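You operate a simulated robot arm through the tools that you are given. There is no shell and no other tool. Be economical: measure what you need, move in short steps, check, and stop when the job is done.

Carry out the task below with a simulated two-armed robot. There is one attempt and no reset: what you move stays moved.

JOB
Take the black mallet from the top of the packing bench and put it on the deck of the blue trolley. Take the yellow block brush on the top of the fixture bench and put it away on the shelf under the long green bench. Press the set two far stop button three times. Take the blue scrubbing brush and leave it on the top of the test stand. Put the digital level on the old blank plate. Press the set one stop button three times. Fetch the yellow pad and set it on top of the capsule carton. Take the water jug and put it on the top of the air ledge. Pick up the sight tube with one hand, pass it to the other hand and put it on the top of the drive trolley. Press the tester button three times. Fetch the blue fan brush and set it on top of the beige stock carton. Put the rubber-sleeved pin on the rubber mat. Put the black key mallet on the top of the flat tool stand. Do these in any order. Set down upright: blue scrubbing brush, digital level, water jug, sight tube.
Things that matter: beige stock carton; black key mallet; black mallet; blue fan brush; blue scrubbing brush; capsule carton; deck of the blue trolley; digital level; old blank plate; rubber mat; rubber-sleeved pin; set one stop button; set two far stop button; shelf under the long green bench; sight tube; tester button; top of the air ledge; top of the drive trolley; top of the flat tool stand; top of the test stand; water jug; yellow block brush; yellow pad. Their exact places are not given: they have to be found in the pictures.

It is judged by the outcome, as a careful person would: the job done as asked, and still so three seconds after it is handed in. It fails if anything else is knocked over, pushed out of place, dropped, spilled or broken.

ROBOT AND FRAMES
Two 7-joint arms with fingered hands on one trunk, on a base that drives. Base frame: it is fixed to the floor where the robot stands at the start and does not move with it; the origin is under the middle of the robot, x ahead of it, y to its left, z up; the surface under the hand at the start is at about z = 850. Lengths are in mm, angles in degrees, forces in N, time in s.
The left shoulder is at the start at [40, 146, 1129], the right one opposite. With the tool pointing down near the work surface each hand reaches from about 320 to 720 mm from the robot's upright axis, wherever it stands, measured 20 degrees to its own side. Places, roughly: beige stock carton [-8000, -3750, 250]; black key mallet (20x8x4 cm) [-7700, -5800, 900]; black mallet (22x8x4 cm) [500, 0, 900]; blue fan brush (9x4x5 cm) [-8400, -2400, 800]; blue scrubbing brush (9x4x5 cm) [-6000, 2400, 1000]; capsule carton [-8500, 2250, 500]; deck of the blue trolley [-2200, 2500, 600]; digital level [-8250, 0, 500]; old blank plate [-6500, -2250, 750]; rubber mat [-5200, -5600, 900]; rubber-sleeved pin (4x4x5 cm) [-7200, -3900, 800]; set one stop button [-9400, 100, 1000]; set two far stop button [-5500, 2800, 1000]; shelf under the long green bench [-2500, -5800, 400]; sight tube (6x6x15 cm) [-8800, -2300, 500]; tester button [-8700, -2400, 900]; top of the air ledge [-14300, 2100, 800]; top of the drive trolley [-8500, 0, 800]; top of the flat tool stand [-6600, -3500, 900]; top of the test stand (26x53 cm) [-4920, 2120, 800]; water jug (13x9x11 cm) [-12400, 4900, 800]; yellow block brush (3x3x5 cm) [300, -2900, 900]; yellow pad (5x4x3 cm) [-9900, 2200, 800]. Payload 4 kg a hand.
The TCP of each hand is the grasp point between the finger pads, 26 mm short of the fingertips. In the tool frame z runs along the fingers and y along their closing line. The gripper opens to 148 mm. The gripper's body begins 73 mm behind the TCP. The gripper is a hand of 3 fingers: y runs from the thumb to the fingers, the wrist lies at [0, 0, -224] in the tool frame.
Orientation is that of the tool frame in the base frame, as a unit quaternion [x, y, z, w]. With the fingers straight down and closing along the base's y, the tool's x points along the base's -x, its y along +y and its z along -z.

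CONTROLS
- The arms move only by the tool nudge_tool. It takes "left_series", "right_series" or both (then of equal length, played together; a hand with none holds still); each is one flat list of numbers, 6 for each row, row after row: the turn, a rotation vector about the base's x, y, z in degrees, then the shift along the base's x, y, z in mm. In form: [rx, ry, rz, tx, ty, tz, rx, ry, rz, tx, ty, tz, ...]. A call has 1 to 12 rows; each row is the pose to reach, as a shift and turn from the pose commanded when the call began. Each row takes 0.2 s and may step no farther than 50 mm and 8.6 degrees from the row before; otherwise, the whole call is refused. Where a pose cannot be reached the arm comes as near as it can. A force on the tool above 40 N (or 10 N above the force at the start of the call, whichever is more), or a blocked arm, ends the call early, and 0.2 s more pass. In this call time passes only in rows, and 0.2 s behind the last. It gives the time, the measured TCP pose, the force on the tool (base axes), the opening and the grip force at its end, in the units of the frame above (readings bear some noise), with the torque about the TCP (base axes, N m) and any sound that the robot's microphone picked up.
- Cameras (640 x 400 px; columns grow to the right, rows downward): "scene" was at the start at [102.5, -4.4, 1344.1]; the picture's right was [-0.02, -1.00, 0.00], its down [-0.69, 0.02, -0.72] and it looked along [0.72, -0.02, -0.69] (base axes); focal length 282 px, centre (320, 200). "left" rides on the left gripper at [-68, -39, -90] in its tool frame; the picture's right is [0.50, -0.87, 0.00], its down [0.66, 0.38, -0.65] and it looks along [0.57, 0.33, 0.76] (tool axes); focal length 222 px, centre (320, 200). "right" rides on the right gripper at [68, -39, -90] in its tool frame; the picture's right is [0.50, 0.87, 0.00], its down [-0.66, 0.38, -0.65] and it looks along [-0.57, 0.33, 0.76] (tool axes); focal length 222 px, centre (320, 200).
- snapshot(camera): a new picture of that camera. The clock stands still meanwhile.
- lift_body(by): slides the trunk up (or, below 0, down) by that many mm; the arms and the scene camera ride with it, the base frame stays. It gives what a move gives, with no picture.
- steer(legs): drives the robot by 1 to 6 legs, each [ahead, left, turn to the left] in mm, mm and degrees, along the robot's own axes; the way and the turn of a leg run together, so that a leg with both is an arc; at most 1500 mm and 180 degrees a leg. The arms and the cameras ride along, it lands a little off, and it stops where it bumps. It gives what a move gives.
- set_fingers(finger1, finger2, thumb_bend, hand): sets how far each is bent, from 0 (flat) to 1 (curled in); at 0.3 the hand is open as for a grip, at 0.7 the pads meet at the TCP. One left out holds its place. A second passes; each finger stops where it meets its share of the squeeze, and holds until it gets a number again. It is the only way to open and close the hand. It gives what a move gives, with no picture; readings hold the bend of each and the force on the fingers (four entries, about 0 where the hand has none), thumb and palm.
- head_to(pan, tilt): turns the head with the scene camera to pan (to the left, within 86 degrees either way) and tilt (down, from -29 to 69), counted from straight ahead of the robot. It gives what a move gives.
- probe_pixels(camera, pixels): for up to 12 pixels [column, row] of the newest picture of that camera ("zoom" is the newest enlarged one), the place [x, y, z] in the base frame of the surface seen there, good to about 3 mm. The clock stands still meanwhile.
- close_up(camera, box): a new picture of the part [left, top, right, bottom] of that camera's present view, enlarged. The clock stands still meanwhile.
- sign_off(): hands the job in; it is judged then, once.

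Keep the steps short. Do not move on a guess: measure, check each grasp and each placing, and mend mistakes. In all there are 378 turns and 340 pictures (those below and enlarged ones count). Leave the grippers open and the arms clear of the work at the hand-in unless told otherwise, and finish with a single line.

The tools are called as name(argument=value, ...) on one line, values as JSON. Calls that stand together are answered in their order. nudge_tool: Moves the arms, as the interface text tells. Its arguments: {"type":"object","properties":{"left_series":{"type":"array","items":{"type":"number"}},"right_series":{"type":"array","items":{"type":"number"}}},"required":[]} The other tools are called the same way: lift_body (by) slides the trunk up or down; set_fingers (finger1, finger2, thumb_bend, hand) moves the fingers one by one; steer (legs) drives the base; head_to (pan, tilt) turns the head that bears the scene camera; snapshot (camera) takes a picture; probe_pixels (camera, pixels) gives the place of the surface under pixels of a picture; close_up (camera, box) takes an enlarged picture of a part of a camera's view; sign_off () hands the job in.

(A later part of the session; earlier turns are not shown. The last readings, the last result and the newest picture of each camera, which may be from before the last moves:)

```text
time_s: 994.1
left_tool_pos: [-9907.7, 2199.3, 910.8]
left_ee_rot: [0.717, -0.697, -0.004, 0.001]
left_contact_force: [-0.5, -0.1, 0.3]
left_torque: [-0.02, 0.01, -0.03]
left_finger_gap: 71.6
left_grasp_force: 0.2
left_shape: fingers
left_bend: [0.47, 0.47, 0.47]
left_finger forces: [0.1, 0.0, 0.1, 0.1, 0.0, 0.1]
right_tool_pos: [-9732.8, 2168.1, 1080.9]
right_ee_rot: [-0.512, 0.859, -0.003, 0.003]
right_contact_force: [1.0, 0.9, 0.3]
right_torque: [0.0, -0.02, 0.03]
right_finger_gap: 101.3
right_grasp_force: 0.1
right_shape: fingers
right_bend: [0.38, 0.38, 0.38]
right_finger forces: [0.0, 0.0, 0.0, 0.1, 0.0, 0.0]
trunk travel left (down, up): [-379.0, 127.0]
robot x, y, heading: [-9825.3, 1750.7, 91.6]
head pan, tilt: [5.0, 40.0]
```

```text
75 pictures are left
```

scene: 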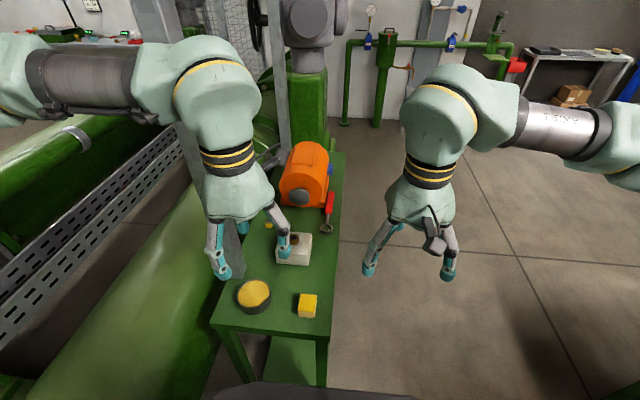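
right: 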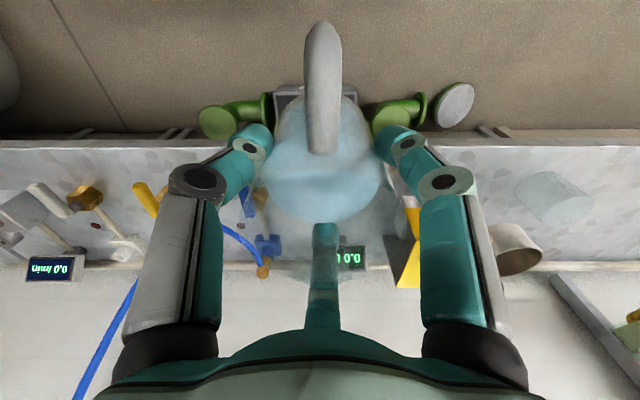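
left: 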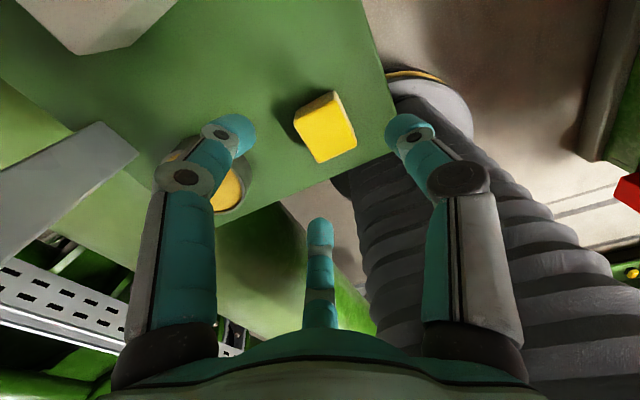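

Well aligned. I'll descend and grip.

nudge_tool(left_series=[0, 0, 0, 0, -1, -40, 0, 0, 0, 0, -2, -72])

set_fingers(hand="left", finger1=0.75, finger2=0.75, thumb_bend=0.75)

nudge_tool(left_series=[0, 0, 0, 0, 0, 40, 0, 0, 0, 0, 0, 85, 0, 0, 0, 0, 0, 130])

snapshot(camera="left")

head_to(pan=-75, tilt=22)

snapshot(camera="scene")

```text
time_s: 994.7
left_tool_pos: [-9908.7, 2194.2, 836.8]
left_ee_rot: [0.716, -0.698, -0.005, 0.001]
left_contact_force: [-0.4, 0.1, 0.0]
left_torque: [0.02, -0.01, 0.04]
left_finger_gap: 71.4
left_grasp_force: 0.1
left_shape: fingers
left_bend: [0.47, 0.47, 0.47]
left_finger forces: [0.0, 0.0, 0.1, 0.0, 0.0, 0.1]
right_tool_pos: [-9732.4, 2166.3, 1081.6]
right_ee_rot: [-0.512, 0.859, -0.004, 0.003]
right_contact_force: [-0.4, 0.1, -0.2]
right_torque: [-0.02, 0.0, 0.0]
right_finger_gap: 101.2
right_grasp_force: 0.1
right_shape: fingers
right_bend: [0.38, 0.38, 0.38]
right_finger forces: [0.1, 0.1, 0.1, 0.1, 0.0, 0.0]
trunk travel left (down, up): [-379.0, 127.0]
robot x, y, heading: [-9826.0, 1752.1, 91.7]
head pan, tilt: [5.0, 40.0]
```

```text
time_s: 995.7
left_tool_pos: [-9907.8, 2194.3, 837.8]
left_ee_rot: [0.717, -0.697, -0.004, 0.001]
left_contact_force: [-0.1, 0.1, 1.4]
left_torque: [-0.02, 0.04, 0.0]
left_finger_gap: 22.8
left_grasp_force: 12.5
left_shape: fingers
left_bend: [0.57, 0.57, 0.68]
left_finger forces: [7.9, 9.0, 0.0, 0.0, 8.5, 0.0]
right_tool_pos: [-9732.2, 2167.4, 1082.0]
right_ee_rot: [-0.512, 0.859, -0.004, 0.003]
right_contact_force: [0.7, -0.1, 0.6]
right_torque: [0.01, 0.02, -0.03]
right_finger_gap: 101.3
right_grasp_force: 0.1
right_shape: fingers
right_bend: [0.38, 0.38, 0.38]
right_finger forces: [0.1, 0.1, 0.1, 0.0, 0.0, 0.1]
trunk travel left (down, up): [-379.0, 127.0]
robot x, y, heading: [-9825.2, 1750.5, 91.6]
head pan, tilt: [5.0, 40.0]
```

```text
time_s: 996.5
left_tool_pos: [-9909.5, 2195.7, 970.2]
left_ee_rot: [0.718, -0.696, -0.003, 0.001]
left_contact_force: [0.0, -0.2, 0.1]
left_torque: [0.01, 0.0, 0.01]
left_finger_gap: 22.6
left_grasp_force: 12.1
left_shape: fingers
left_bend: [0.57, 0.57, 0.68]
left_finger forces: [7.5, 8.9, 0.0, 0.1, 8.8, 0.1]
right_tool_pos: [-9731.5, 2165.9, 1081.2]
right_ee_rot: [-0.512, 0.859, -0.003, 0.002]
right_contact_force: [-0.4, 0.6, 0.0]
right_torque: [-0.02, 0.0, 0.02]
right_finger_gap: 101.2
right_grasp_force: 0.0
right_shape: fingers
right_bend: [0.38, 0.38, 0.38]
right_finger forces: [0.0, 0.0, 0.0, 0.0, 0.1, 0.0]
trunk travel left (down, up): [-379.0, 127.0]
robot x, y, heading: [-9825.3, 1748.4, 91.8]
head pan, tilt: [5.0, 40.0]
```

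```text
74 pictures are left
```

left: 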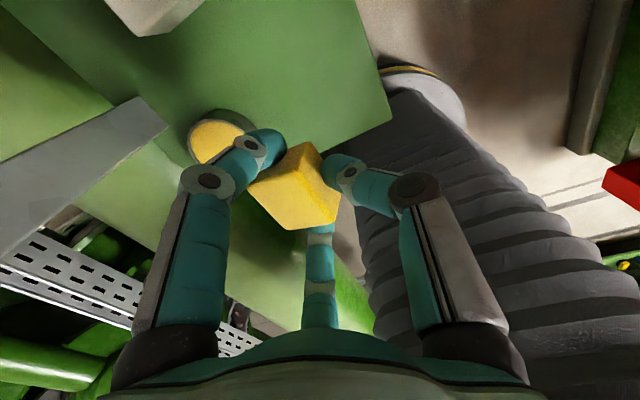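

```text
time_s: 998.0
left_tool_pos: [-9911.1, 2194.4, 970.1]
left_ee_rot: [0.718, -0.696, -0.003, 0.0]
left_contact_force: [0.2, 0.7, -0.2]
left_torque: [0.01, 0.01, -0.02]
left_finger_gap: 22.3
left_grasp_force: 12.3
left_shape: fingers
left_bend: [0.57, 0.57, 0.68]
left_finger forces: [7.5, 8.9, 0.1, 0.0, 8.8, 0.0]
right_tool_pos: [-9731.1, 2168.0, 1082.0]
right_ee_rot: [-0.512, 0.859, -0.003, 0.003]
right_contact_force: [-0.2, -0.4, -0.8]
right_torque: [-0.02, 0.01, 0.04]
right_finger_gap: 101.2
right_grasp_force: 0.1
right_shape: fingers
right_bend: [0.38, 0.38, 0.38]
right_finger forces: [0.1, 0.0, 0.1, 0.0, 0.0, 0.2]
trunk travel left (down, up): [-379.0, 127.0]
robot x, y, heading: [-9826.2, 1751.0, 91.6]
head pan, tilt: [-75.0, 22.0]
```

```text
73 pictures are left
```

scene: 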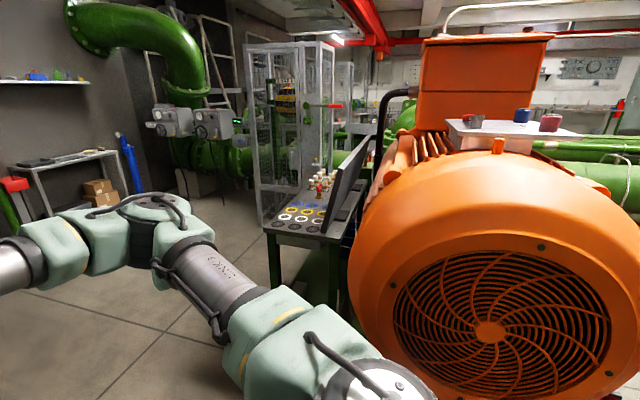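

The pad is gripped. The stand beyond the motor at (305,215) probably holds the capsule carton; I'll measure and approach it from the north side.

probe_pixels(camera="scene", pixels=[[300, 225], [285, 232], [330, 235], [275, 285], [310, 260], [345, 180], [330, 270], [200, 250], [250, 200], [95, 150], [150, 340], [230, 320]])

steer(legs=[[-60, -350, 0], [0, -350, 0], [850, 0, -60]])

head_to(pan=-40, tilt=25)

snapshot(camera="scene")

```text
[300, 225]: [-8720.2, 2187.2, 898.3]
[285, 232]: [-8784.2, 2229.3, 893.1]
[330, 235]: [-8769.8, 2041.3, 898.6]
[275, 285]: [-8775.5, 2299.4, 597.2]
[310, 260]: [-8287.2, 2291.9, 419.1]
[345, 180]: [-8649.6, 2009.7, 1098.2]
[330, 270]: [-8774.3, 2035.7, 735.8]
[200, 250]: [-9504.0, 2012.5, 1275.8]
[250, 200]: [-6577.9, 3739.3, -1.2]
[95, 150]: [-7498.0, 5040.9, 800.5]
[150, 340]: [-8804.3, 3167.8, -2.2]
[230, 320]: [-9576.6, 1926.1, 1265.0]
```

```text
time_s: 1001.6
left_tool_pos: [-9356.2, 2204.9, 959.7]
left_ee_rot: [0.739, -0.672, -0.025, 0.031]
left_contact_force: [0.2, -0.5, 0.7]
left_torque: [-0.02, 0.02, -0.04]
left_finger_gap: 20.1
left_grasp_force: 12.0
left_shape: fingers
left_bend: [0.57, 0.57, 0.73]
left_finger forces: [7.6, 8.5, 0.0, 0.0, 7.2, 0.1]
right_tool_pos: [-9171.3, 2186.1, 1055.4]
right_ee_rot: [-0.538, 0.843, 0.008, -0.03]
right_contact_force: [1.2, 0.7, 0.7]
right_torque: [-0.02, 0.11, -0.04]
right_finger_gap: 101.7
right_grasp_force: 0.1
right_shape: fingers
right_bend: [0.38, 0.38, 0.38]
right_finger forces: [0.0, 0.0, 0.0, 0.0, 0.0, 0.0]
trunk travel left (down, up): [-379.0, 127.0]
robot x, y, heading: [-9317.8, 1749.7, 95.0]
head pan, tilt: [-75.0, 22.0]
stopped in leg 2: the robot was blocked; the commanded pose is now the measured one
```

```text
time_s: 1002.6
left_tool_pos: [-9365.8, 2204.0, 958.0]
left_ee_rot: [0.737, -0.675, -0.019, 0.029]
left_contact_force: [0.2, -0.2, -0.1]
left_torque: [-0.03, -0.02, -0.03]
left_finger_gap: 20.1
left_grasp_force: 11.7
left_shape: fingers
left_bend: [0.57, 0.57, 0.73]
left_finger forces: [7.6, 8.5, 0.0, 0.1, 7.1, 0.0]
right_tool_pos: [-9182.2, 2185.0, 1057.0]
right_ee_rot: [-0.537, 0.843, 0.004, -0.027]
right_contact_force: [0.1, -0.2, -0.4]
right_torque: [0.04, -0.04, 0.01]
right_finger_gap: 101.6
right_grasp_force: 0.0
right_shape: fingers
right_bend: [0.38, 0.38, 0.38]
right_finger forces: [0.1, 0.0, 0.1, 0.0, 0.0, 0.0]
trunk travel left (down, up): [-379.0, 127.0]
robot x, y, heading: [-9320.3, 1748.4, 94.6]
head pan, tilt: [-40.0, 25.0]
```

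```text
72 pictures are left
```

scene: 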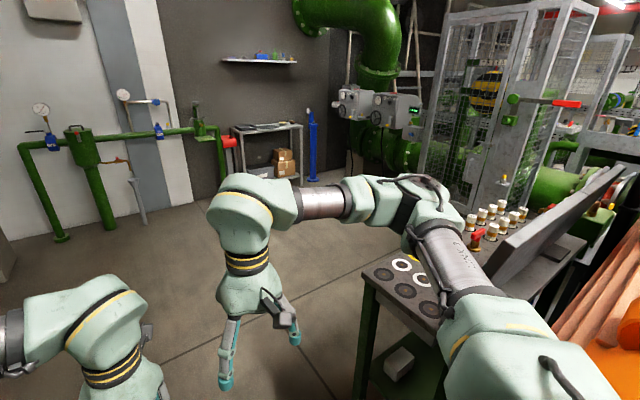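

My right arm touched the motor side. I'll sidestep left, go north past the stand, then face it from the north.

steer(legs=[[0, 170, 0], [1180, 0, 0], [0, 0, -94.6], [800, 0, 0], [0, 0, -90]])

head_to(pan=0, tilt=35)

snapshot(camera="scene")

```text
time_s: 1003.4
left_tool_pos: [-9374.5, 2202.8, 961.3]
left_ee_rot: [0.742, -0.669, -0.023, 0.029]
left_contact_force: [0.0, 0.7, -0.2]
left_torque: [-0.05, -0.02, 0.0]
left_finger_gap: 20.0
left_grasp_force: 12.1
left_shape: fingers
left_bend: [0.57, 0.57, 0.73]
left_finger forces: [7.6, 8.6, 0.1, 0.0, 7.1, 0.0]
right_tool_pos: [-9189.0, 2184.6, 1058.3]
right_ee_rot: [-0.543, 0.839, 0.005, -0.028]
right_contact_force: [0.0, 0.2, 0.0]
right_torque: [-0.02, -0.03, 0.01]
right_finger_gap: 101.8
right_grasp_force: 0.1
right_shape: fingers
right_bend: [0.38, 0.38, 0.38]
right_finger forces: [0.1, 0.0, 0.1, 0.1, 0.1, 0.1]
trunk travel left (down, up): [-379.0, 127.0]
robot x, y, heading: [-9323.3, 1747.8, 95.6]
head pan, tilt: [-40.0, 25.0]
stopped in leg 1: the robot was blocked; the commanded pose is now the measured one
```

```text
time_s: 1004.4
left_tool_pos: [-9373.6, 2203.3, 960.8]
left_ee_rot: [0.742, -0.669, -0.023, 0.029]
left_contact_force: [-0.3, 0.1, -0.1]
left_torque: [0.04, -0.02, -0.01]
left_finger_gap: 19.8
left_grasp_force: 11.2
left_shape: fingers
left_bend: [0.57, 0.57, 0.73]
left_finger forces: [7.7, 8.4, 0.0, 0.0, 7.1, 0.0]
right_tool_pos: [-9188.7, 2185.0, 1056.4]
right_ee_rot: [-0.544, 0.839, 0.005, -0.027]
right_contact_force: [-0.5, -0.2, 0.6]
right_torque: [-0.01, -0.01, -0.01]
right_finger_gap: 101.7
right_grasp_force: 0.0
right_shape: fingers
right_bend: [0.38, 0.38, 0.38]
right_finger forces: [0.0, 0.1, 0.0, 0.0, 0.1, 0.1]
trunk travel left (down, up): [-379.0, 127.0]
robot x, y, heading: [-9319.9, 1747.7, 95.4]
head pan, tilt: [0.0, 35.0]
```

```text
71 pictures are left
```

scene: 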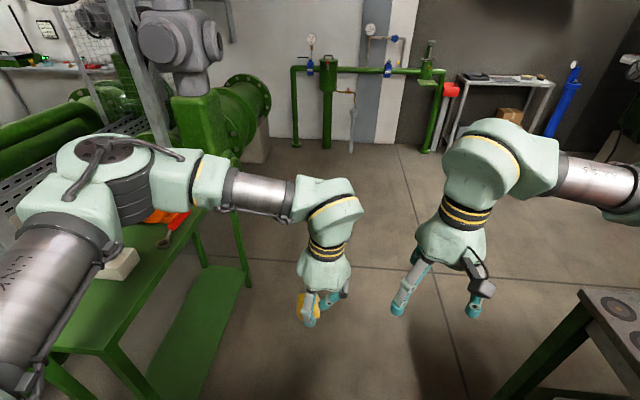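

The base seems wedged against the set-two motor end on my right. I'll move forward a little first, then continue.

steer(legs=[[150, 0, 0]])

steer(legs=[[500, 30, 0], [500, 0, 0], [0, 0, -95]])

head_to(pan=-50, tilt=30)

snapshot(camera="scene")

```text
time_s: 1005.8
left_tool_pos: [-9381.7, 2339.5, 967.6]
left_ee_rot: [0.743, -0.668, -0.03, 0.027]
left_contact_force: [0.0, -0.4, 0.5]
left_torque: [0.0, -0.03, 0.02]
left_finger_gap: 20.2
left_grasp_force: 12.4
left_shape: fingers
left_bend: [0.57, 0.57, 0.73]
left_finger forces: [7.6, 8.5, 0.1, 0.1, 7.1, 0.0]
right_tool_pos: [-9196.2, 2320.5, 1061.4]
right_ee_rot: [-0.545, 0.838, 0.013, -0.027]
right_contact_force: [-0.8, -0.1, 0.2]
right_torque: [0.01, 0.01, 0.04]
right_finger_gap: 101.7
right_grasp_force: 0.2
right_shape: fingers
right_bend: [0.38, 0.38, 0.38]
right_finger forces: [0.0, 0.0, 0.0, 0.0, 0.0, 0.0]
trunk travel left (down, up): [-379.0, 127.0]
robot x, y, heading: [-9334.4, 1897.8, 95.6]
head pan, tilt: [0.0, 35.0]
```

```text
time_s: 1015.2
left_tool_pos: [-9024.8, 2880.3, 966.3]
left_ee_rot: [-0.013, 0.999, 0.04, 0.004]
left_contact_force: [0.3, -0.2, -1.2]
left_torque: [0.01, 0.02, -0.01]
left_finger_gap: 19.8
left_grasp_force: 10.7
left_shape: fingers
left_bend: [0.57, 0.57, 0.73]
left_finger forces: [7.3, 7.8, 0.1, 0.1, 6.8, 0.1]
right_tool_pos: [-9057.3, 2698.3, 1061.9]
right_ee_rot: [0.247, 0.968, 0.03, -0.009]
right_contact_force: [0.2, -0.6, 0.1]
right_torque: [0.01, 0.0, -0.03]
right_finger_gap: 101.7
right_grasp_force: 0.1
right_shape: fingers
right_bend: [0.38, 0.38, 0.38]
right_finger forces: [0.1, 0.0, 0.1, 0.1, 0.0, 0.0]
trunk travel left (down, up): [-379.0, 127.0]
robot x, y, heading: [-9466.5, 2873.3, 1.0]
head pan, tilt: [0.0, 35.0]
```

```text
time_s: 1016.4
left_tool_pos: [-9024.8, 2881.3, 966.7]
left_ee_rot: [-0.013, 0.999, 0.04, 0.004]
left_contact_force: [-0.1, 0.4, -0.4]
left_torque: [-0.01, -0.01, 0.0]
left_finger_gap: 20.3
left_grasp_force: 11.0
left_shape: fingers
left_bend: [0.57, 0.57, 0.73]
left_finger forces: [7.3, 7.8, 0.0, 0.1, 6.7, 0.0]
right_tool_pos: [-9058.1, 2696.8, 1062.4]
right_ee_rot: [0.247, 0.969, 0.029, -0.009]
right_contact_force: [0.0, -0.3, 0.5]
right_torque: [0.05, 0.02, 0.02]
right_finger_gap: 101.8
right_grasp_force: 0.1
right_shape: fingers
right_bend: [0.38, 0.38, 0.38]
right_finger forces: [0.0, 0.0, 0.0, 0.0, 0.1, 0.0]
trunk travel left (down, up): [-379.0, 127.0]
robot x, y, heading: [-9466.5, 2870.8, 1.1]
head pan, tilt: [-50.0, 30.0]
```

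```text
70 pictures are left
```

scene: 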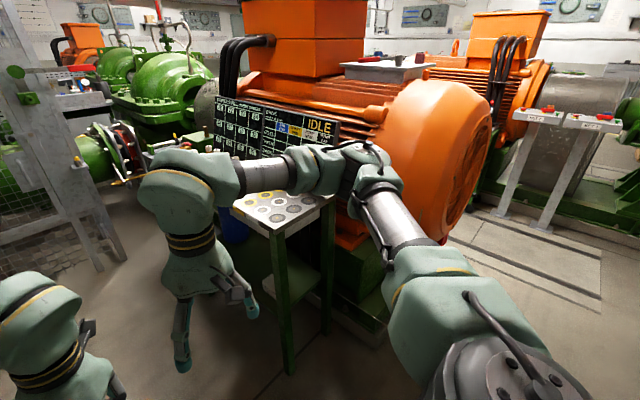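

steer(legs=[[830, 60, 0], [0, 0, -91]])

head_to(pan=0, tilt=35)

snapshot(camera="scene")

```text
time_s: 1024.7
left_tool_pos: [-8623.2, 2508.2, 966.5]
left_ee_rot: [0.692, 0.721, 0.026, 0.031]
left_contact_force: [-0.3, -0.4, -0.6]
left_torque: [-0.03, -0.02, 0.02]
left_finger_gap: 19.9
left_grasp_force: 10.9
left_shape: fingers
left_bend: [0.57, 0.57, 0.73]
left_finger forces: [7.1, 7.4, 0.1, 0.1, 6.5, 0.1]
right_tool_pos: [-8805.8, 2538.2, 1061.6]
right_ee_rot: [0.856, 0.516, 0.027, 0.014]
right_contact_force: [0.9, 0.1, 0.1]
right_torque: [0.01, -0.01, 0.04]
right_finger_gap: 101.9
right_grasp_force: 0.0
right_shape: fingers
right_bend: [0.38, 0.38, 0.38]
right_finger forces: [0.0, 0.0, 0.0, 0.1, 0.1, 0.0]
trunk travel left (down, up): [-379.0, 127.0]
robot x, y, heading: [-8634.8, 2953.1, -87.9]
head pan, tilt: [-50.0, 30.0]
```

```text
time_s: 1025.9
left_tool_pos: [-8623.3, 2506.8, 967.2]
left_ee_rot: [0.692, 0.72, 0.027, 0.031]
left_contact_force: [-0.2, 0.7, -0.7]
left_torque: [0.01, -0.03, -0.01]
left_finger_gap: 20.2
left_grasp_force: 10.8
left_shape: fingers
left_bend: [0.57, 0.57, 0.73]
left_finger forces: [7.1, 7.4, 0.0, 0.0, 6.7, 0.0]
right_tool_pos: [-8806.5, 2539.1, 1061.4]
right_ee_rot: [0.856, 0.516, 0.026, 0.014]
right_contact_force: [-0.4, 0.5, 0.3]
right_torque: [0.03, 0.01, -0.04]
right_finger_gap: 101.6
right_grasp_force: 0.1
right_shape: fingers
right_bend: [0.38, 0.38, 0.38]
right_finger forces: [0.1, 0.0, 0.0, 0.1, 0.0, 0.1]
trunk travel left (down, up): [-379.0, 127.0]
robot x, y, heading: [-8636.7, 2950.8, -88.1]
head pan, tilt: [0.0, 35.0]
```

```text
69 pictures are left
```

scene: 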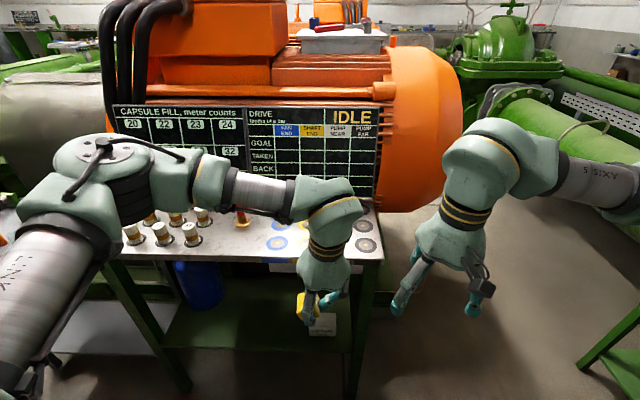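

The stand has a lower shelf with a white box near (322,325). I'll lower the trunk to look at it.

lift_body(by=-330)

nudge_tool(left_series=[0, 0, 0, 10, 10, 40, 0, 0, 0, 20, 20, 80, 0, 0, 0, 30, 30, 120, 0, 0, 0, 40, 40, 160, 0, 0, 0, 50, 50, 200], right_series=[0, 0, 0, 0, 10, 30, 0, 0, 0, 0, 20, 60, 0, 0, 0, 0, 30, 90, 0, 0, 0, 0, 40, 120, 0, 0, 0, 0, 50, 150])

head_to(pan=0, tilt=30)

snapshot(camera="scene")

```text
time_s: 1029.1
left_tool_pos: [-8622.2, 2507.7, 637.9]
left_ee_rot: [0.692, 0.721, 0.025, 0.031]
left_contact_force: [-0.2, -0.4, -0.6]
left_torque: [0.02, 0.02, -0.03]
left_finger_gap: 20.2
left_grasp_force: 10.6
left_shape: fingers
left_bend: [0.57, 0.57, 0.73]
left_finger forces: [7.1, 7.4, 0.0, 0.0, 6.7, 0.0]
right_tool_pos: [-8806.1, 2538.9, 733.4]
right_ee_rot: [0.856, 0.515, 0.027, 0.014]
right_contact_force: [0.7, -0.3, 0.1]
right_torque: [0.03, 0.02, 0.02]
right_finger_gap: 101.5
right_grasp_force: 0.1
right_shape: fingers
right_bend: [0.38, 0.38, 0.38]
right_finger forces: [0.0, 0.1, 0.0, 0.0, 0.1, 0.0]
trunk travel left (down, up): [-49.0, 457.0]
robot x, y, heading: [-8638.8, 2953.3, -88.1]
head pan, tilt: [0.0, 35.0]
```

```text
time_s: 1030.3
left_tool_pos: [-8572.5, 2561.0, 838.1]
left_ee_rot: [0.693, 0.72, 0.026, 0.031]
left_contact_force: [0.5, -0.2, -0.3]
left_torque: [0.01, 0.05, -0.02]
left_finger_gap: 20.0
left_grasp_force: 10.3
left_shape: fingers
left_bend: [0.57, 0.57, 0.73]
left_finger forces: [7.1, 7.4, 0.0, 0.1, 6.4, 0.0]
right_tool_pos: [-8805.9, 2587.1, 881.8]
right_ee_rot: [0.856, 0.516, 0.027, 0.014]
right_contact_force: [0.2, 0.1, 0.6]
right_torque: [-0.06, -0.03, -0.01]
right_finger_gap: 101.9
right_grasp_force: 0.1
right_shape: fingers
right_bend: [0.38, 0.38, 0.38]
right_finger forces: [0.1, 0.0, 0.0, 0.0, 0.0, 0.0]
trunk travel left (down, up): [-49.0, 457.0]
robot x, y, heading: [-8632.7, 2953.7, -88.2]
head pan, tilt: [0.0, 35.0]
```

```text
time_s: 1031.0
left_tool_pos: [-8571.8, 2559.9, 837.7]
left_ee_rot: [0.693, 0.72, 0.025, 0.031]
left_contact_force: [0.2, 0.3, 0.0]
left_torque: [0.0, 0.02, 0.0]
left_finger_gap: 20.1
left_grasp_force: 10.4
left_shape: fingers
left_bend: [0.57, 0.57, 0.73]
left_finger forces: [7.2, 7.5, 0.0, 0.0, 6.4, 0.0]
right_tool_pos: [-8805.5, 2587.6, 881.4]
right_ee_rot: [0.856, 0.516, 0.027, 0.014]
right_contact_force: [0.1, 0.1, 0.5]
right_torque: [0.01, 0.0, -0.02]
right_finger_gap: 101.5
right_grasp_force: 0.1
right_shape: fingers
right_bend: [0.38, 0.38, 0.38]
right_finger forces: [0.0, 0.0, 0.0, 0.0, 0.0, 0.0]
trunk travel left (down, up): [-49.0, 457.0]
robot x, y, heading: [-8633.3, 2951.5, -88.2]
head pan, tilt: [0.0, 30.0]
```

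```text
68 pictures are left
```

scene: 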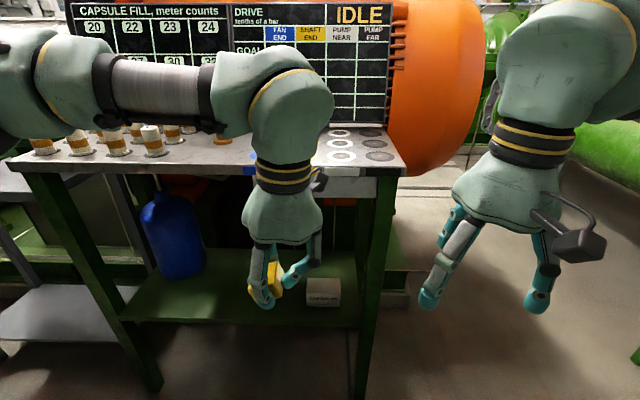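

The white carton at (323,291) has a label. I'll zoom and measure.

close_up(camera="scene", box=[240, 150, 420, 330])

probe_pixels(camera="scene", pixels=[[323, 283], [310, 283], [338, 283], [323, 296], [323, 303], [323, 278], [340, 320], [340, 200], [340, 190], [372, 260], [300, 310], [350, 175]])

```text
2.22 times, centred on (330, 240) of scene
```

zoom: 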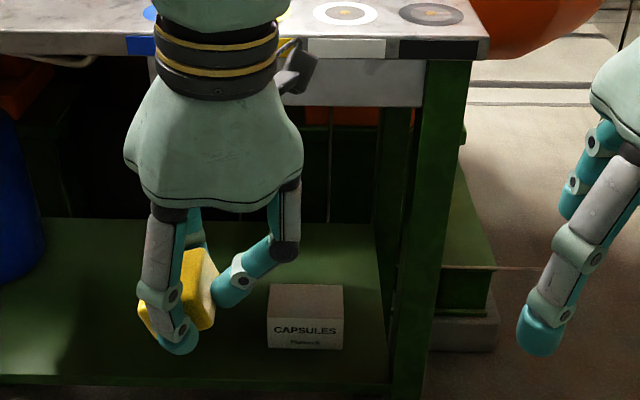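

```text
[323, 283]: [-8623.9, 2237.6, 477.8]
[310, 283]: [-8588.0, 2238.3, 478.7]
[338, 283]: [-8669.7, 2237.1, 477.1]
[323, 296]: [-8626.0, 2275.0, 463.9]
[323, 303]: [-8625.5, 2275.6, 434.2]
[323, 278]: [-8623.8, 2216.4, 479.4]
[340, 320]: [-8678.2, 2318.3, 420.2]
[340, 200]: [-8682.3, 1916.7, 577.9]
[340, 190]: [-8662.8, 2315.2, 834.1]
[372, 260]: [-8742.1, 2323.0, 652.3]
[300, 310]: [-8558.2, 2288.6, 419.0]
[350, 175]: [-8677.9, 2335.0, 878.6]
```

The "CAPSULES" carton top is at (-8625,2240), z 478, under the stand (apron bottom ≈815). I'll move slightly closer, lower the left hand outside, then slide in with a mild 15° pitch.

lift_body(by=-46)

steer(legs=[[0, -80, -1.8], [70, 0, 0]])

nudge_tool(left_series=[-5, 1.5, 0, 5, 0, -45, -10, 3, 0, 10, 0, -90, -15, 4.5, 0, 15, 0, -135, -15, 4.5, 0, 20, 0, -180, -15, 4.5, 0, 25, 0, -225])

snapshot(camera="scene")

```text
time_s: 1031.8
left_tool_pos: [-8572.7, 2559.9, 792.5]
left_ee_rot: [0.692, 0.721, 0.026, 0.031]
left_contact_force: [0.8, 0.7, 0.1]
left_torque: [0.0, 0.0, -0.01]
left_finger_gap: 20.2
left_grasp_force: 10.3
left_shape: fingers
left_bend: [0.57, 0.57, 0.73]
left_finger forces: [6.9, 7.4, 0.0, 0.0, 6.4, 0.1]
right_tool_pos: [-8806.4, 2587.8, 837.7]
right_ee_rot: [0.856, 0.516, 0.027, 0.014]
right_contact_force: [-0.2, 0.0, 0.1]
right_torque: [0.0, 0.01, 0.01]
right_finger_gap: 101.4
right_grasp_force: 0.0
right_shape: fingers
right_bend: [0.38, 0.38, 0.38]
right_finger forces: [0.0, 0.0, 0.0, 0.0, 0.1, 0.0]
trunk travel left (down, up): [-3.0, 503.0]
robot x, y, heading: [-8634.7, 2950.9, -88.1]
head pan, tilt: [0.0, 30.0]
```

```text
time_s: 1033.5
left_tool_pos: [-8662.3, 2485.6, 791.2]
left_ee_rot: [0.704, 0.709, 0.026, 0.031]
left_contact_force: [0.2, -0.2, -1.3]
left_torque: [0.02, 0.01, -0.01]
left_finger_gap: 20.0
left_grasp_force: 10.3
left_shape: fingers
left_bend: [0.57, 0.57, 0.73]
left_finger forces: [7.0, 7.4, 0.0, 0.0, 6.4, 0.1]
right_tool_pos: [-8896.8, 2521.6, 835.9]
right_ee_rot: [0.864, 0.502, 0.027, 0.014]
right_contact_force: [-0.5, 0.0, -0.2]
right_torque: [0.0, -0.02, 0.04]
right_finger_gap: 101.8
right_grasp_force: 0.1
right_shape: fingers
right_bend: [0.38, 0.38, 0.38]
right_finger forces: [0.2, 0.1, 0.0, 0.0, 0.1, 0.0]
trunk travel left (down, up): [-3.0, 503.0]
robot x, y, heading: [-8718.3, 2880.4, -90.3]
head pan, tilt: [0.0, 30.0]
```

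```text
time_s: 1034.7
left_tool_pos: [-8638.7, 2490.7, 568.4]
left_ee_rot: [0.694, 0.707, -0.095, 0.095]
left_contact_force: [-0.6, -0.5, -0.2]
left_torque: [0.01, 0.01, -0.02]
left_finger_gap: 19.8
left_grasp_force: 10.0
left_shape: fingers
left_bend: [0.57, 0.57, 0.73]
left_finger forces: [6.9, 7.3, 0.1, 0.0, 5.9, 0.0]
right_tool_pos: [-8894.9, 2521.9, 836.7]
right_ee_rot: [0.865, 0.502, 0.027, 0.016]
right_contact_force: [0.7, 0.2, 0.4]
right_torque: [-0.01, 0.02, -0.01]
right_finger_gap: 101.6
right_grasp_force: 0.1
right_shape: fingers
right_bend: [0.38, 0.38, 0.38]
right_finger forces: [0.0, 0.0, 0.0, 0.1, 0.0, 0.0]
trunk travel left (down, up): [-3.0, 503.0]
robot x, y, heading: [-8714.7, 2876.8, -89.9]
head pan, tilt: [0.0, 30.0]
```

```text
66 pictures are left
```

scene: 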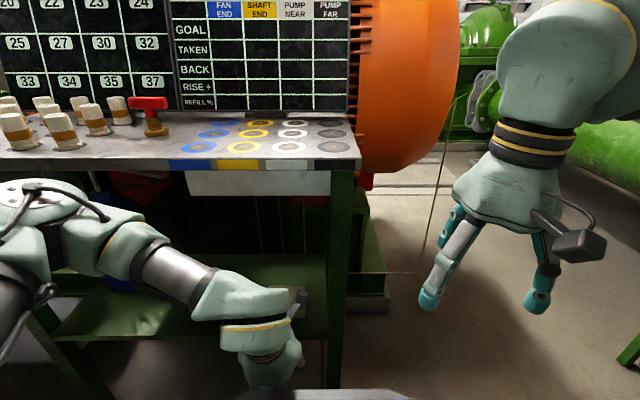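

I'll lower to z 528 here, then slide forward over the carton.

nudge_tool(left_series=[0, 0, 0, 0, 0, -38, 0, 0, 0, 3, -45, -38, 0, 0, 0, 6, -90, -38, 0, 0, 0, 9, -135, -38, 0, 0, 0, 12, -180, -38, 0, 0, 0, 13, -220, -38])

snapshot(camera="left")

close_up(camera="scene", box=[180, 130, 400, 330])

```text
time_s: 1036.1
left_tool_pos: [-8628.6, 2268.8, 529.9]
left_ee_rot: [0.695, 0.707, -0.094, 0.095]
left_contact_force: [-0.4, -0.8, -0.8]
left_torque: [0.01, 0.01, 0.01]
left_finger_gap: 19.9
left_grasp_force: 10.2
left_shape: fingers
left_bend: [0.57, 0.57, 0.73]
left_finger forces: [7.1, 7.5, 0.0, 0.0, 5.6, 0.0]
right_tool_pos: [-8895.6, 2522.6, 835.3]
right_ee_rot: [0.864, 0.502, 0.028, 0.015]
right_contact_force: [0.0, 0.0, 0.2]
right_torque: [0.01, 0.0, -0.03]
right_finger_gap: 101.8
right_grasp_force: 0.2
right_shape: fingers
right_bend: [0.38, 0.38, 0.38]
right_finger forces: [0.0, 0.0, 0.0, 0.0, 0.0, 0.0]
trunk travel left (down, up): [-3.0, 503.0]
robot x, y, heading: [-8715.3, 2876.9, -90.1]
head pan, tilt: [0.0, 30.0]
```

```text
65 pictures are left
```

left: 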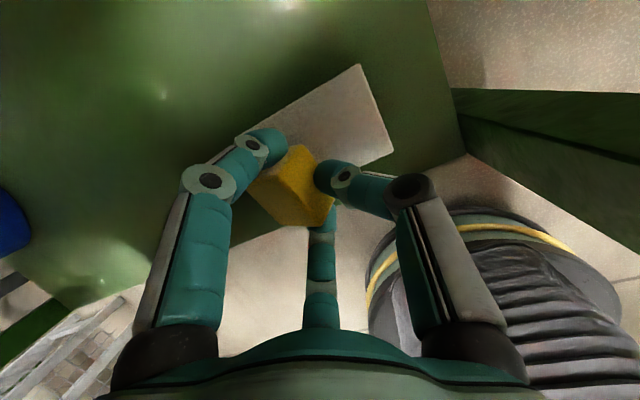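

```text
2.00 times, centred on (290, 230) of scene
```

zoom: 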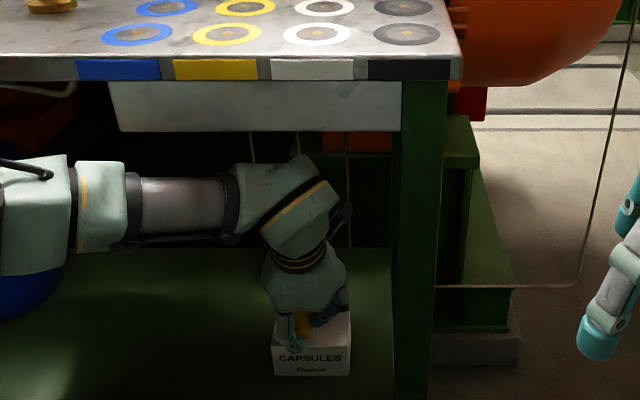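

The pad is just in front of the carton centre. I'll go 29 mm further and lower to contact.

nudge_tool(left_series=[0, 0, 0, 0, -15, 0, 0, 0, 0, 0, -29, 0, 0, 0, 0, 0, -30, -6, 0, 0, 0, 0, -30, -11])

snapshot(camera="left")

```text
time_s: 1037.1
left_tool_pos: [-8626.4, 2237.0, 520.4]
left_ee_rot: [0.695, 0.706, -0.095, 0.096]
left_contact_force: [-2.7, 0.2, 5.4]
left_torque: [0.08, -0.16, 0.03]
left_finger_gap: 20.2
left_grasp_force: 11.9
left_shape: fingers
left_bend: [0.57, 0.58, 0.72]
left_finger forces: [8.1, 8.8, 0.0, 0.0, 6.5, 0.0]
right_tool_pos: [-8895.5, 2522.0, 836.3]
right_ee_rot: [0.864, 0.502, 0.027, 0.015]
right_contact_force: [0.3, 0.6, -0.4]
right_torque: [0.04, 0.0, -0.04]
right_finger_gap: 101.7
right_grasp_force: 0.0
right_shape: fingers
right_bend: [0.38, 0.38, 0.38]
right_finger forces: [0.1, 0.0, 0.0, 0.0, 0.0, 0.1]
trunk travel left (down, up): [-3.0, 503.0]
robot x, y, heading: [-8713.2, 2880.7, -90.3]
head pan, tilt: [0.0, 30.0]
```

```text
63 pictures are left
```

left: 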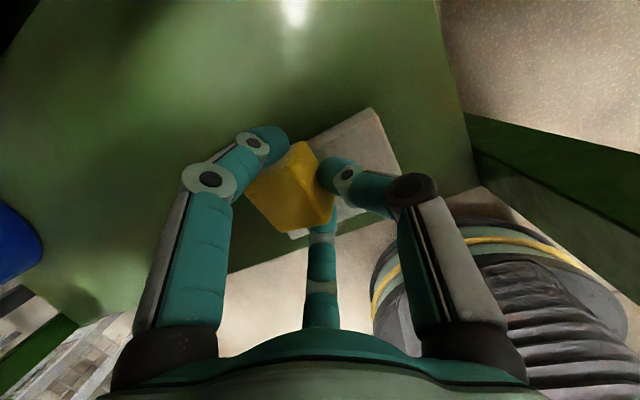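

I'll verify the pad's overlap with the carton by probing carton corners in this view.

probe_pixels(camera="left", pixels=[[372, 114], [396, 170], [318, 140], [300, 234], [295, 150], [285, 225], [330, 205], [255, 195]])

```text
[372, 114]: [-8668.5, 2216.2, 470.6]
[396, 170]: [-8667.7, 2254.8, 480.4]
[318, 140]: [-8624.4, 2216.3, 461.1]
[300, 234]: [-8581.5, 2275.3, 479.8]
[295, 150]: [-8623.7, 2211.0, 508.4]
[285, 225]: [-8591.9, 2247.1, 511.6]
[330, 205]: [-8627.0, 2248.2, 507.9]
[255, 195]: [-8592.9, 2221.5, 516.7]
```

The pad is toward the back-left of the carton. I'll lift 5 mm, shift (-15,+14), and set down again.

nudge_tool(left_series=[0, 0, 0, 0, 0, 7, 0, 0, 0, -15, 14, 7, 0, 0, 0, -15, 14, 0, 0, 0, 0, -15, 14, -1])

set_fingers(hand="left", finger1=0.48, finger2=0.48, thumb_bend=0.5)

snapshot(camera="left")

```text
time_s: 1038.1
left_tool_pos: [-8641.1, 2250.6, 518.2]
left_ee_rot: [0.696, 0.706, -0.095, 0.096]
left_contact_force: [-1.0, 1.1, 7.4]
left_torque: [0.05, -0.16, -0.02]
left_finger_gap: 20.2
left_grasp_force: 14.1
left_shape: fingers
left_bend: [0.57, 0.58, 0.72]
left_finger forces: [8.8, 12.8, 0.1, 0.0, 6.3, 0.0]
right_tool_pos: [-8896.3, 2522.6, 837.2]
right_ee_rot: [0.864, 0.502, 0.027, 0.015]
right_contact_force: [-0.3, 0.4, 0.0]
right_torque: [0.03, -0.01, 0.0]
right_finger_gap: 101.4
right_grasp_force: 0.0
right_shape: fingers
right_bend: [0.38, 0.38, 0.38]
right_finger forces: [0.1, 0.1, 0.1, 0.1, 0.1, 0.0]
trunk travel left (down, up): [-3.0, 503.0]
robot x, y, heading: [-8711.7, 2879.5, -90.1]
head pan, tilt: [0.0, 30.0]
```

```text
time_s: 1039.1
left_tool_pos: [-8641.9, 2250.9, 519.7]
left_ee_rot: [0.694, 0.707, -0.094, 0.096]
left_contact_force: [-2.2, -1.3, 12.1]
left_torque: [0.22, -0.02, 0.04]
left_finger_gap: 64.7
left_grasp_force: 5.8
left_shape: fingers
left_bend: [0.48, 0.55, 0.5]
left_finger forces: [0.0, 12.0, 0.1, 0.0, 0.0, 0.0]
right_tool_pos: [-8895.6, 2523.1, 837.7]
right_ee_rot: [0.865, 0.501, 0.027, 0.016]
right_contact_force: [0.8, 0.1, 1.1]
right_torque: [-0.01, 0.01, 0.03]
right_finger_gap: 101.6
right_grasp_force: 0.0
right_shape: fingers
right_bend: [0.38, 0.38, 0.38]
right_finger forces: [0.0, 0.0, 0.0, 0.1, 0.0, 0.0]
trunk travel left (down, up): [-3.0, 503.0]
robot x, y, heading: [-8714.3, 2879.6, -90.3]
head pan, tilt: [0.0, 30.0]
```

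```text
62 pictures are left
```

left: 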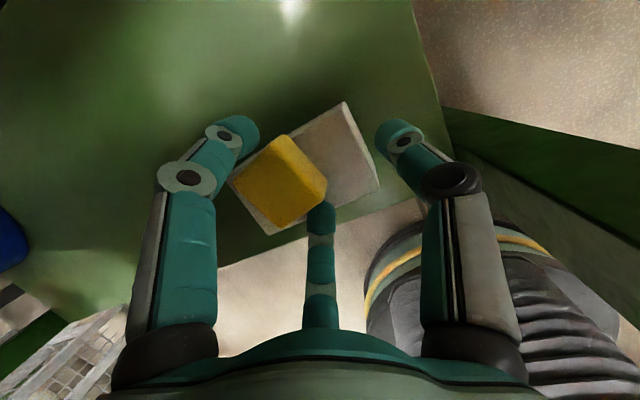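

The pad sits on the carton. I'll lift clear while pitching a bit more so my wrist stays clear of the apron, then withdraw.

nudge_tool(left_series=[-4, 0, 0, 0, 0, 10, -8, 0, 0, 0, 0, 20, -12, 0, 0, 0, 0, 32, -12, 0, 0, 0, 10, 42, -12, 0, 0, 0, 55, 45, -12, 0, 0, 0, 100, 45, -12, 0, 0, 0, 145, 45, -12, 0, 0, 0, 190, 45])

close_up(camera="scene", box=[230, 190, 400, 340])

```text
time_s: 1040.9
left_tool_pos: [-8637.9, 2439.9, 565.2]
left_ee_rot: [0.681, 0.693, -0.168, 0.168]
left_contact_force: [-0.3, 0.1, -0.2]
left_torque: [0.04, -0.01, -0.01]
left_finger_gap: 65.0
left_grasp_force: 0.0
left_shape: fingers
left_bend: [0.48, 0.48, 0.5]
left_finger forces: [0.1, 0.1, 0.0, 0.0, 0.0, 0.0]
right_tool_pos: [-8896.3, 2522.2, 837.1]
right_ee_rot: [0.865, 0.501, 0.027, 0.016]
right_contact_force: [0.1, 0.5, 0.0]
right_torque: [0.02, -0.01, -0.01]
right_finger_gap: 102.0
right_grasp_force: 0.0
right_shape: fingers
right_bend: [0.38, 0.38, 0.38]
right_finger forces: [0.0, 0.0, 0.1, 0.1, 0.0, 0.0]
trunk travel left (down, up): [-3.0, 503.0]
robot x, y, heading: [-8715.0, 2882.1, -90.0]
head pan, tilt: [0.0, 30.0]
```

```text
2.67 times, centred on (315, 265) of scene
```

zoom: 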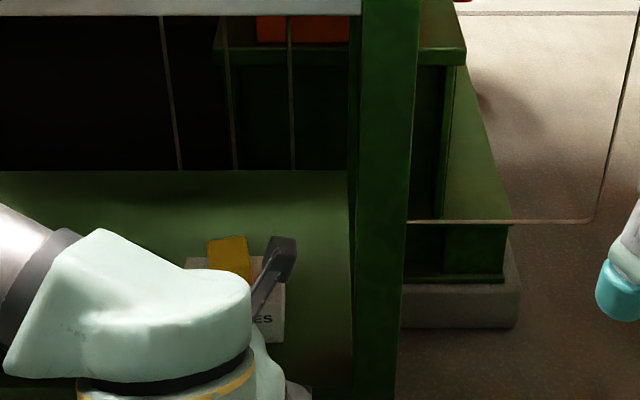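

The pad is on the carton. Only the set-two far stop and the scrubbing brush remain. I'll back off, raise the trunk, and look east to see whether that bay connects.

steer(legs=[[-550, 0, 0], [0, 0, 90]])

lift_body(by=300)

head_to(pan=0, tilt=12)

snapshot(camera="scene")

probe_pixels(camera="scene", pixels=[[320, 200], [250, 200], [400, 200], [320, 230], [250, 240], [400, 240], [200, 200], [450, 220], [320, 170], [280, 180], [360, 180], [500, 220]])

```text
time_s: 1047.9
left_tool_pos: [-8274.1, 3514.1, 565.5]
left_ee_rot: [-0.001, 0.972, -0.002, 0.236]
left_contact_force: [0.8, -0.1, 0.4]
left_torque: [0.03, -0.04, -0.01]
left_finger_gap: 65.0
left_grasp_force: 0.1
left_shape: fingers
left_bend: [0.48, 0.48, 0.5]
left_finger forces: [0.0, 0.0, 0.0, 0.1, 0.1, 0.0]
right_tool_pos: [-8359.7, 3258.8, 837.1]
right_ee_rot: [0.264, 0.964, 0.029, -0.008]
right_contact_force: [-0.3, -0.3, -0.2]
right_torque: [-0.01, -0.02, -0.02]
right_finger_gap: 101.5
right_grasp_force: 0.0
right_shape: fingers
right_bend: [0.38, 0.38, 0.38]
right_finger forces: [0.1, 0.1, 0.1, 0.1, 0.0, 0.0]
trunk travel left (down, up): [-3.0, 503.0]
robot x, y, heading: [-8716.1, 3447.0, -1.0]
head pan, tilt: [0.0, 30.0]
```

```text
time_s: 1050.9
left_tool_pos: [-8274.8, 3515.3, 864.3]
left_ee_rot: [-0.001, 0.972, -0.002, 0.237]
left_contact_force: [0.1, 0.0, -0.2]
left_torque: [0.02, -0.02, 0.0]
left_finger_gap: 65.0
left_grasp_force: 0.1
left_shape: fingers
left_bend: [0.48, 0.48, 0.5]
left_finger forces: [0.0, 0.0, 0.0, 0.0, 0.1, 0.0]
right_tool_pos: [-8359.8, 3257.7, 1135.2]
right_ee_rot: [0.265, 0.964, 0.029, -0.008]
right_contact_force: [1.0, 0.2, 0.3]
right_torque: [-0.04, 0.01, 0.0]
right_finger_gap: 101.7
right_grasp_force: 0.0
right_shape: fingers
right_bend: [0.38, 0.38, 0.38]
right_finger forces: [0.0, 0.0, 0.0, 0.1, 0.0, 0.0]
trunk travel left (down, up): [-303.0, 203.0]
robot x, y, heading: [-8715.6, 3445.8, -1.1]
head pan, tilt: [0.0, 30.0]
```

```text
time_s: 1051.7
left_tool_pos: [-8274.1, 3515.6, 864.6]
left_ee_rot: [-0.001, 0.971, -0.002, 0.237]
left_contact_force: [-0.1, 0.3, 0.5]
left_torque: [0.02, 0.01, -0.03]
left_finger_gap: 64.8
left_grasp_force: 0.0
left_shape: fingers
left_bend: [0.48, 0.48, 0.5]
left_finger forces: [0.0, 0.1, 0.0, 0.0, 0.1, 0.1]
right_tool_pos: [-8359.6, 3259.1, 1134.7]
right_ee_rot: [0.264, 0.964, 0.029, -0.008]
right_contact_force: [1.1, 0.0, 0.4]
right_torque: [-0.02, 0.03, 0.01]
right_finger_gap: 101.4
right_grasp_force: 0.0
right_shape: fingers
right_bend: [0.38, 0.38, 0.38]
right_finger forces: [0.0, 0.0, 0.1, 0.1, 0.0, 0.0]
trunk travel left (down, up): [-303.0, 203.0]
robot x, y, heading: [-8718.6, 3441.3, -0.9]
head pan, tilt: [0.0, 12.0]
```

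```text
60 pictures are left
```

scene: 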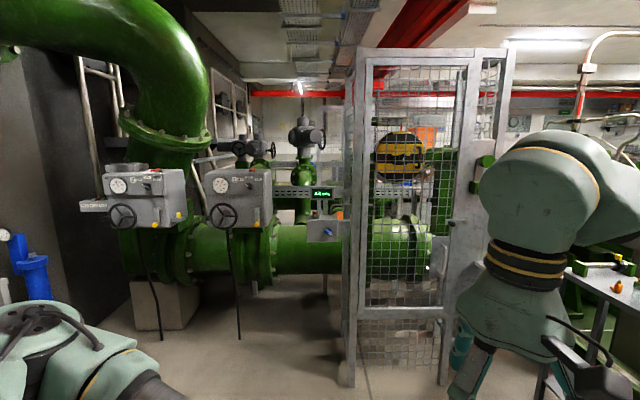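

```text
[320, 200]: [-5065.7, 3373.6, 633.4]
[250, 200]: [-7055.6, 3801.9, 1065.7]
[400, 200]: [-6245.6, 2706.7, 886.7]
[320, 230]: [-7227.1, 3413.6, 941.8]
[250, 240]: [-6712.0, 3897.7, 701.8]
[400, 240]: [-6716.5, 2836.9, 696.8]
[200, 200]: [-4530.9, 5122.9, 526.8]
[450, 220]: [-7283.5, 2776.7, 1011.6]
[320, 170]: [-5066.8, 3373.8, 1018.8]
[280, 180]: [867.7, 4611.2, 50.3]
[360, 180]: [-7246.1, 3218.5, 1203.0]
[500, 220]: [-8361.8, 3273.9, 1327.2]
```

The set-two discharge pipe separates the bays, so I'll go around. First I'll restore the left hand to vertical, then drive back through the aisle and corridor.

nudge_tool(left_series=[0, 7, 0, -10, 10, 40, 0, 14, 0, -20, 20, 80, 0, 21, 0, -30, 30, 120, 0, 27.4, 0, -40, 40, 160, 0, 27.4, 0, -50, 50, 200, 0, 27.4, 0, -50, 60, 230])

steer(legs=[[-850, 0, 0.9], [0, 0, -90], [1500, 0, 0], [1380, 0, 0]])

steer(legs=[[0, 0, 0]])

```text
time_s: 1053.1
left_tool_pos: [-8323.3, 3576.9, 1094.8]
left_ee_rot: [0.0, 1.0, -0.002, 0.0]
left_contact_force: [0.4, -0.4, -0.1]
left_torque: [-0.03, 0.01, -0.01]
left_finger_gap: 65.0
left_grasp_force: 0.0
left_shape: fingers
left_bend: [0.48, 0.48, 0.5]
left_finger forces: [0.0, 0.1, 0.0, 0.0, 0.0, 0.0]
right_tool_pos: [-8361.0, 3259.0, 1135.8]
right_ee_rot: [0.264, 0.964, 0.03, -0.008]
right_contact_force: [-0.4, 0.8, 0.5]
right_torque: [-0.02, 0.02, -0.01]
right_finger_gap: 101.6
right_grasp_force: 0.0
right_shape: fingers
right_bend: [0.38, 0.38, 0.38]
right_finger forces: [0.1, 0.0, 0.0, 0.0, 0.1, 0.0]
trunk travel left (down, up): [-303.0, 203.0]
robot x, y, heading: [-8715.6, 3447.1, -1.1]
head pan, tilt: [0.0, 12.0]
```

```text
time_s: 1068.9
left_tool_pos: [-9463.6, 1529.2, 1096.7]
left_ee_rot: [0.716, 0.699, 0.001, 0.004]
left_contact_force: [0.1, -0.1, -0.4]
left_torque: [-0.01, 0.04, 0.02]
left_finger_gap: 65.1
left_grasp_force: 0.1
left_shape: fingers
left_bend: [0.48, 0.48, 0.5]
left_finger forces: [0.0, 0.0, 0.1, 0.1, 0.0, 0.0]
right_tool_pos: [-9776.0, 1571.4, 1135.8]
right_ee_rot: [0.872, 0.488, 0.029, 0.019]
right_contact_force: [-0.1, -0.1, -0.8]
right_torque: [-0.01, 0.01, 0.04]
right_finger_gap: 101.7
right_grasp_force: 0.1
right_shape: fingers
right_bend: [0.38, 0.38, 0.38]
right_finger forces: [0.0, 0.0, 0.0, 0.0, 0.0, 0.0]
trunk travel left (down, up): [-303.0, 203.0]
robot x, y, heading: [-9574.8, 1918.2, -92.1]
head pan, tilt: [0.0, 12.0]
stopped in leg 4: the robot was blocked; the commanded pose is now the measured one
```

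```text
time_s: 1069.6
left_tool_pos: [-9461.9, 1528.4, 1096.0]
left_ee_rot: [0.714, 0.7, 0.003, 0.006]
left_contact_force: [-0.3, 0.0, -0.7]
left_torque: [-0.03, 0.01, 0.01]
left_finger_gap: 65.1
left_grasp_force: 0.0
left_shape: fingers
left_bend: [0.48, 0.48, 0.5]
left_finger forces: [0.0, 0.0, 0.0, 0.0, 0.0, 0.1]
right_tool_pos: [-9778.0, 1570.3, 1135.0]
right_ee_rot: [0.872, 0.488, 0.031, 0.02]
right_contact_force: [-0.1, 0.7, 0.0]
right_torque: [-0.02, 0.03, 0.0]
right_finger_gap: 101.7
right_grasp_force: 0.0
right_shape: fingers
right_bend: [0.38, 0.38, 0.38]
right_finger forces: [0.0, 0.0, 0.0, 0.0, 0.0, 0.0]
trunk travel left (down, up): [-303.0, 203.0]
robot x, y, heading: [-9570.6, 1917.8, -92.0]
head pan, tilt: [0.0, 12.0]
```

My left elbow is probably at the motor's end. I'll tuck the left hand toward the centre and try again with a slight right offset.

nudge_tool(left_series=[0, 0, 0, -40, 10, 20, 0, 0, 0, -80, 20, 40, 0, 0, 0, -100, 30, 60])

steer(legs=[[30, -60, 0], [500, 0, 0], [850, 0, 0]])

head_to(pan=40, tilt=20)

snapshot(camera="scene")

```text
time_s: 1070.4
left_tool_pos: [-9549.1, 1558.5, 1152.7]
left_ee_rot: [0.714, 0.701, 0.0, -0.002]
left_contact_force: [0.1, -1.2, -0.1]
left_torque: [0.03, 0.03, 0.01]
left_finger_gap: 65.4
left_grasp_force: 0.1
left_shape: fingers
left_bend: [0.48, 0.48, 0.5]
left_finger forces: [0.1, 0.1, 0.0, 0.0, 0.0, 0.0]
right_tool_pos: [-9765.2, 1565.7, 1135.6]
right_ee_rot: [0.872, 0.489, 0.027, 0.014]
right_contact_force: [0.2, 0.1, -0.2]
right_torque: [-0.01, 0.03, -0.04]
right_finger_gap: 102.0
right_grasp_force: 0.1
right_shape: fingers
right_bend: [0.38, 0.38, 0.38]
right_finger forces: [0.0, 0.0, 0.0, 0.0, 0.0, 0.0]
trunk travel left (down, up): [-303.0, 203.0]
robot x, y, heading: [-9571.1, 1921.8, -91.9]
head pan, tilt: [0.0, 12.0]
```

```text
time_s: 1078.2
left_tool_pos: [-9653.1, 156.2, 1153.2]
left_ee_rot: [0.713, 0.701, -0.001, -0.001]
left_contact_force: [-0.1, -0.5, -0.8]
left_torque: [-0.02, 0.01, 0.0]
left_finger_gap: 65.0
left_grasp_force: 0.0
left_shape: fingers
left_bend: [0.48, 0.48, 0.5]
left_finger forces: [0.0, 0.0, 0.0, 0.1, 0.0, 0.0]
right_tool_pos: [-9868.9, 164.3, 1135.3]
right_ee_rot: [0.872, 0.489, 0.026, 0.015]
right_contact_force: [-0.3, 0.0, -0.2]
right_torque: [0.0, 0.0, -0.03]
right_finger_gap: 102.1
right_grasp_force: 0.0
right_shape: fingers
right_bend: [0.38, 0.38, 0.38]
right_finger forces: [0.0, 0.0, 0.1, 0.0, 0.0, 0.1]
trunk travel left (down, up): [-303.0, 203.0]
robot x, y, heading: [-9678.1, 513.4, -91.6]
head pan, tilt: [0.0, 12.0]
```

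```text
time_s: 1079.3
left_tool_pos: [-9653.8, 155.8, 1153.5]
left_ee_rot: [0.713, 0.701, -0.001, -0.001]
left_contact_force: [-0.1, -0.1, -0.5]
left_torque: [-0.01, -0.02, 0.01]
left_finger_gap: 65.0
left_grasp_force: 0.1
left_shape: fingers
left_bend: [0.48, 0.48, 0.5]
left_finger forces: [0.0, 0.0, 0.1, 0.1, 0.1, 0.0]
right_tool_pos: [-9868.1, 164.6, 1136.3]
right_ee_rot: [0.872, 0.489, 0.026, 0.015]
right_contact_force: [0.4, 0.4, -0.8]
right_torque: [0.03, 0.0, 0.05]
right_finger_gap: 101.7
right_grasp_force: 0.1
right_shape: fingers
right_bend: [0.38, 0.38, 0.38]
right_finger forces: [0.0, 0.0, 0.0, 0.0, 0.0, 0.0]
trunk travel left (down, up): [-303.0, 203.0]
robot x, y, heading: [-9677.7, 518.0, -91.9]
head pan, tilt: [40.0, 20.0]
```

```text
59 pictures are left
```

scene: 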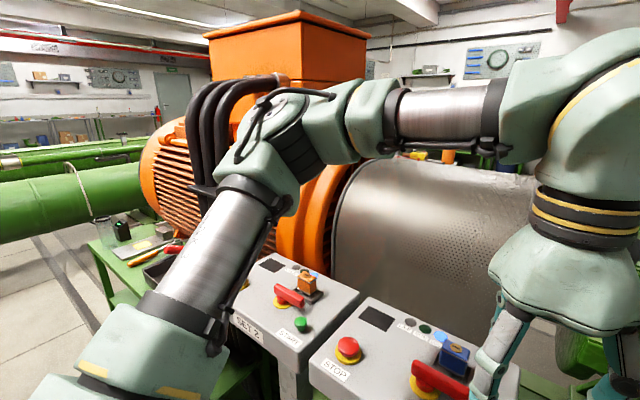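

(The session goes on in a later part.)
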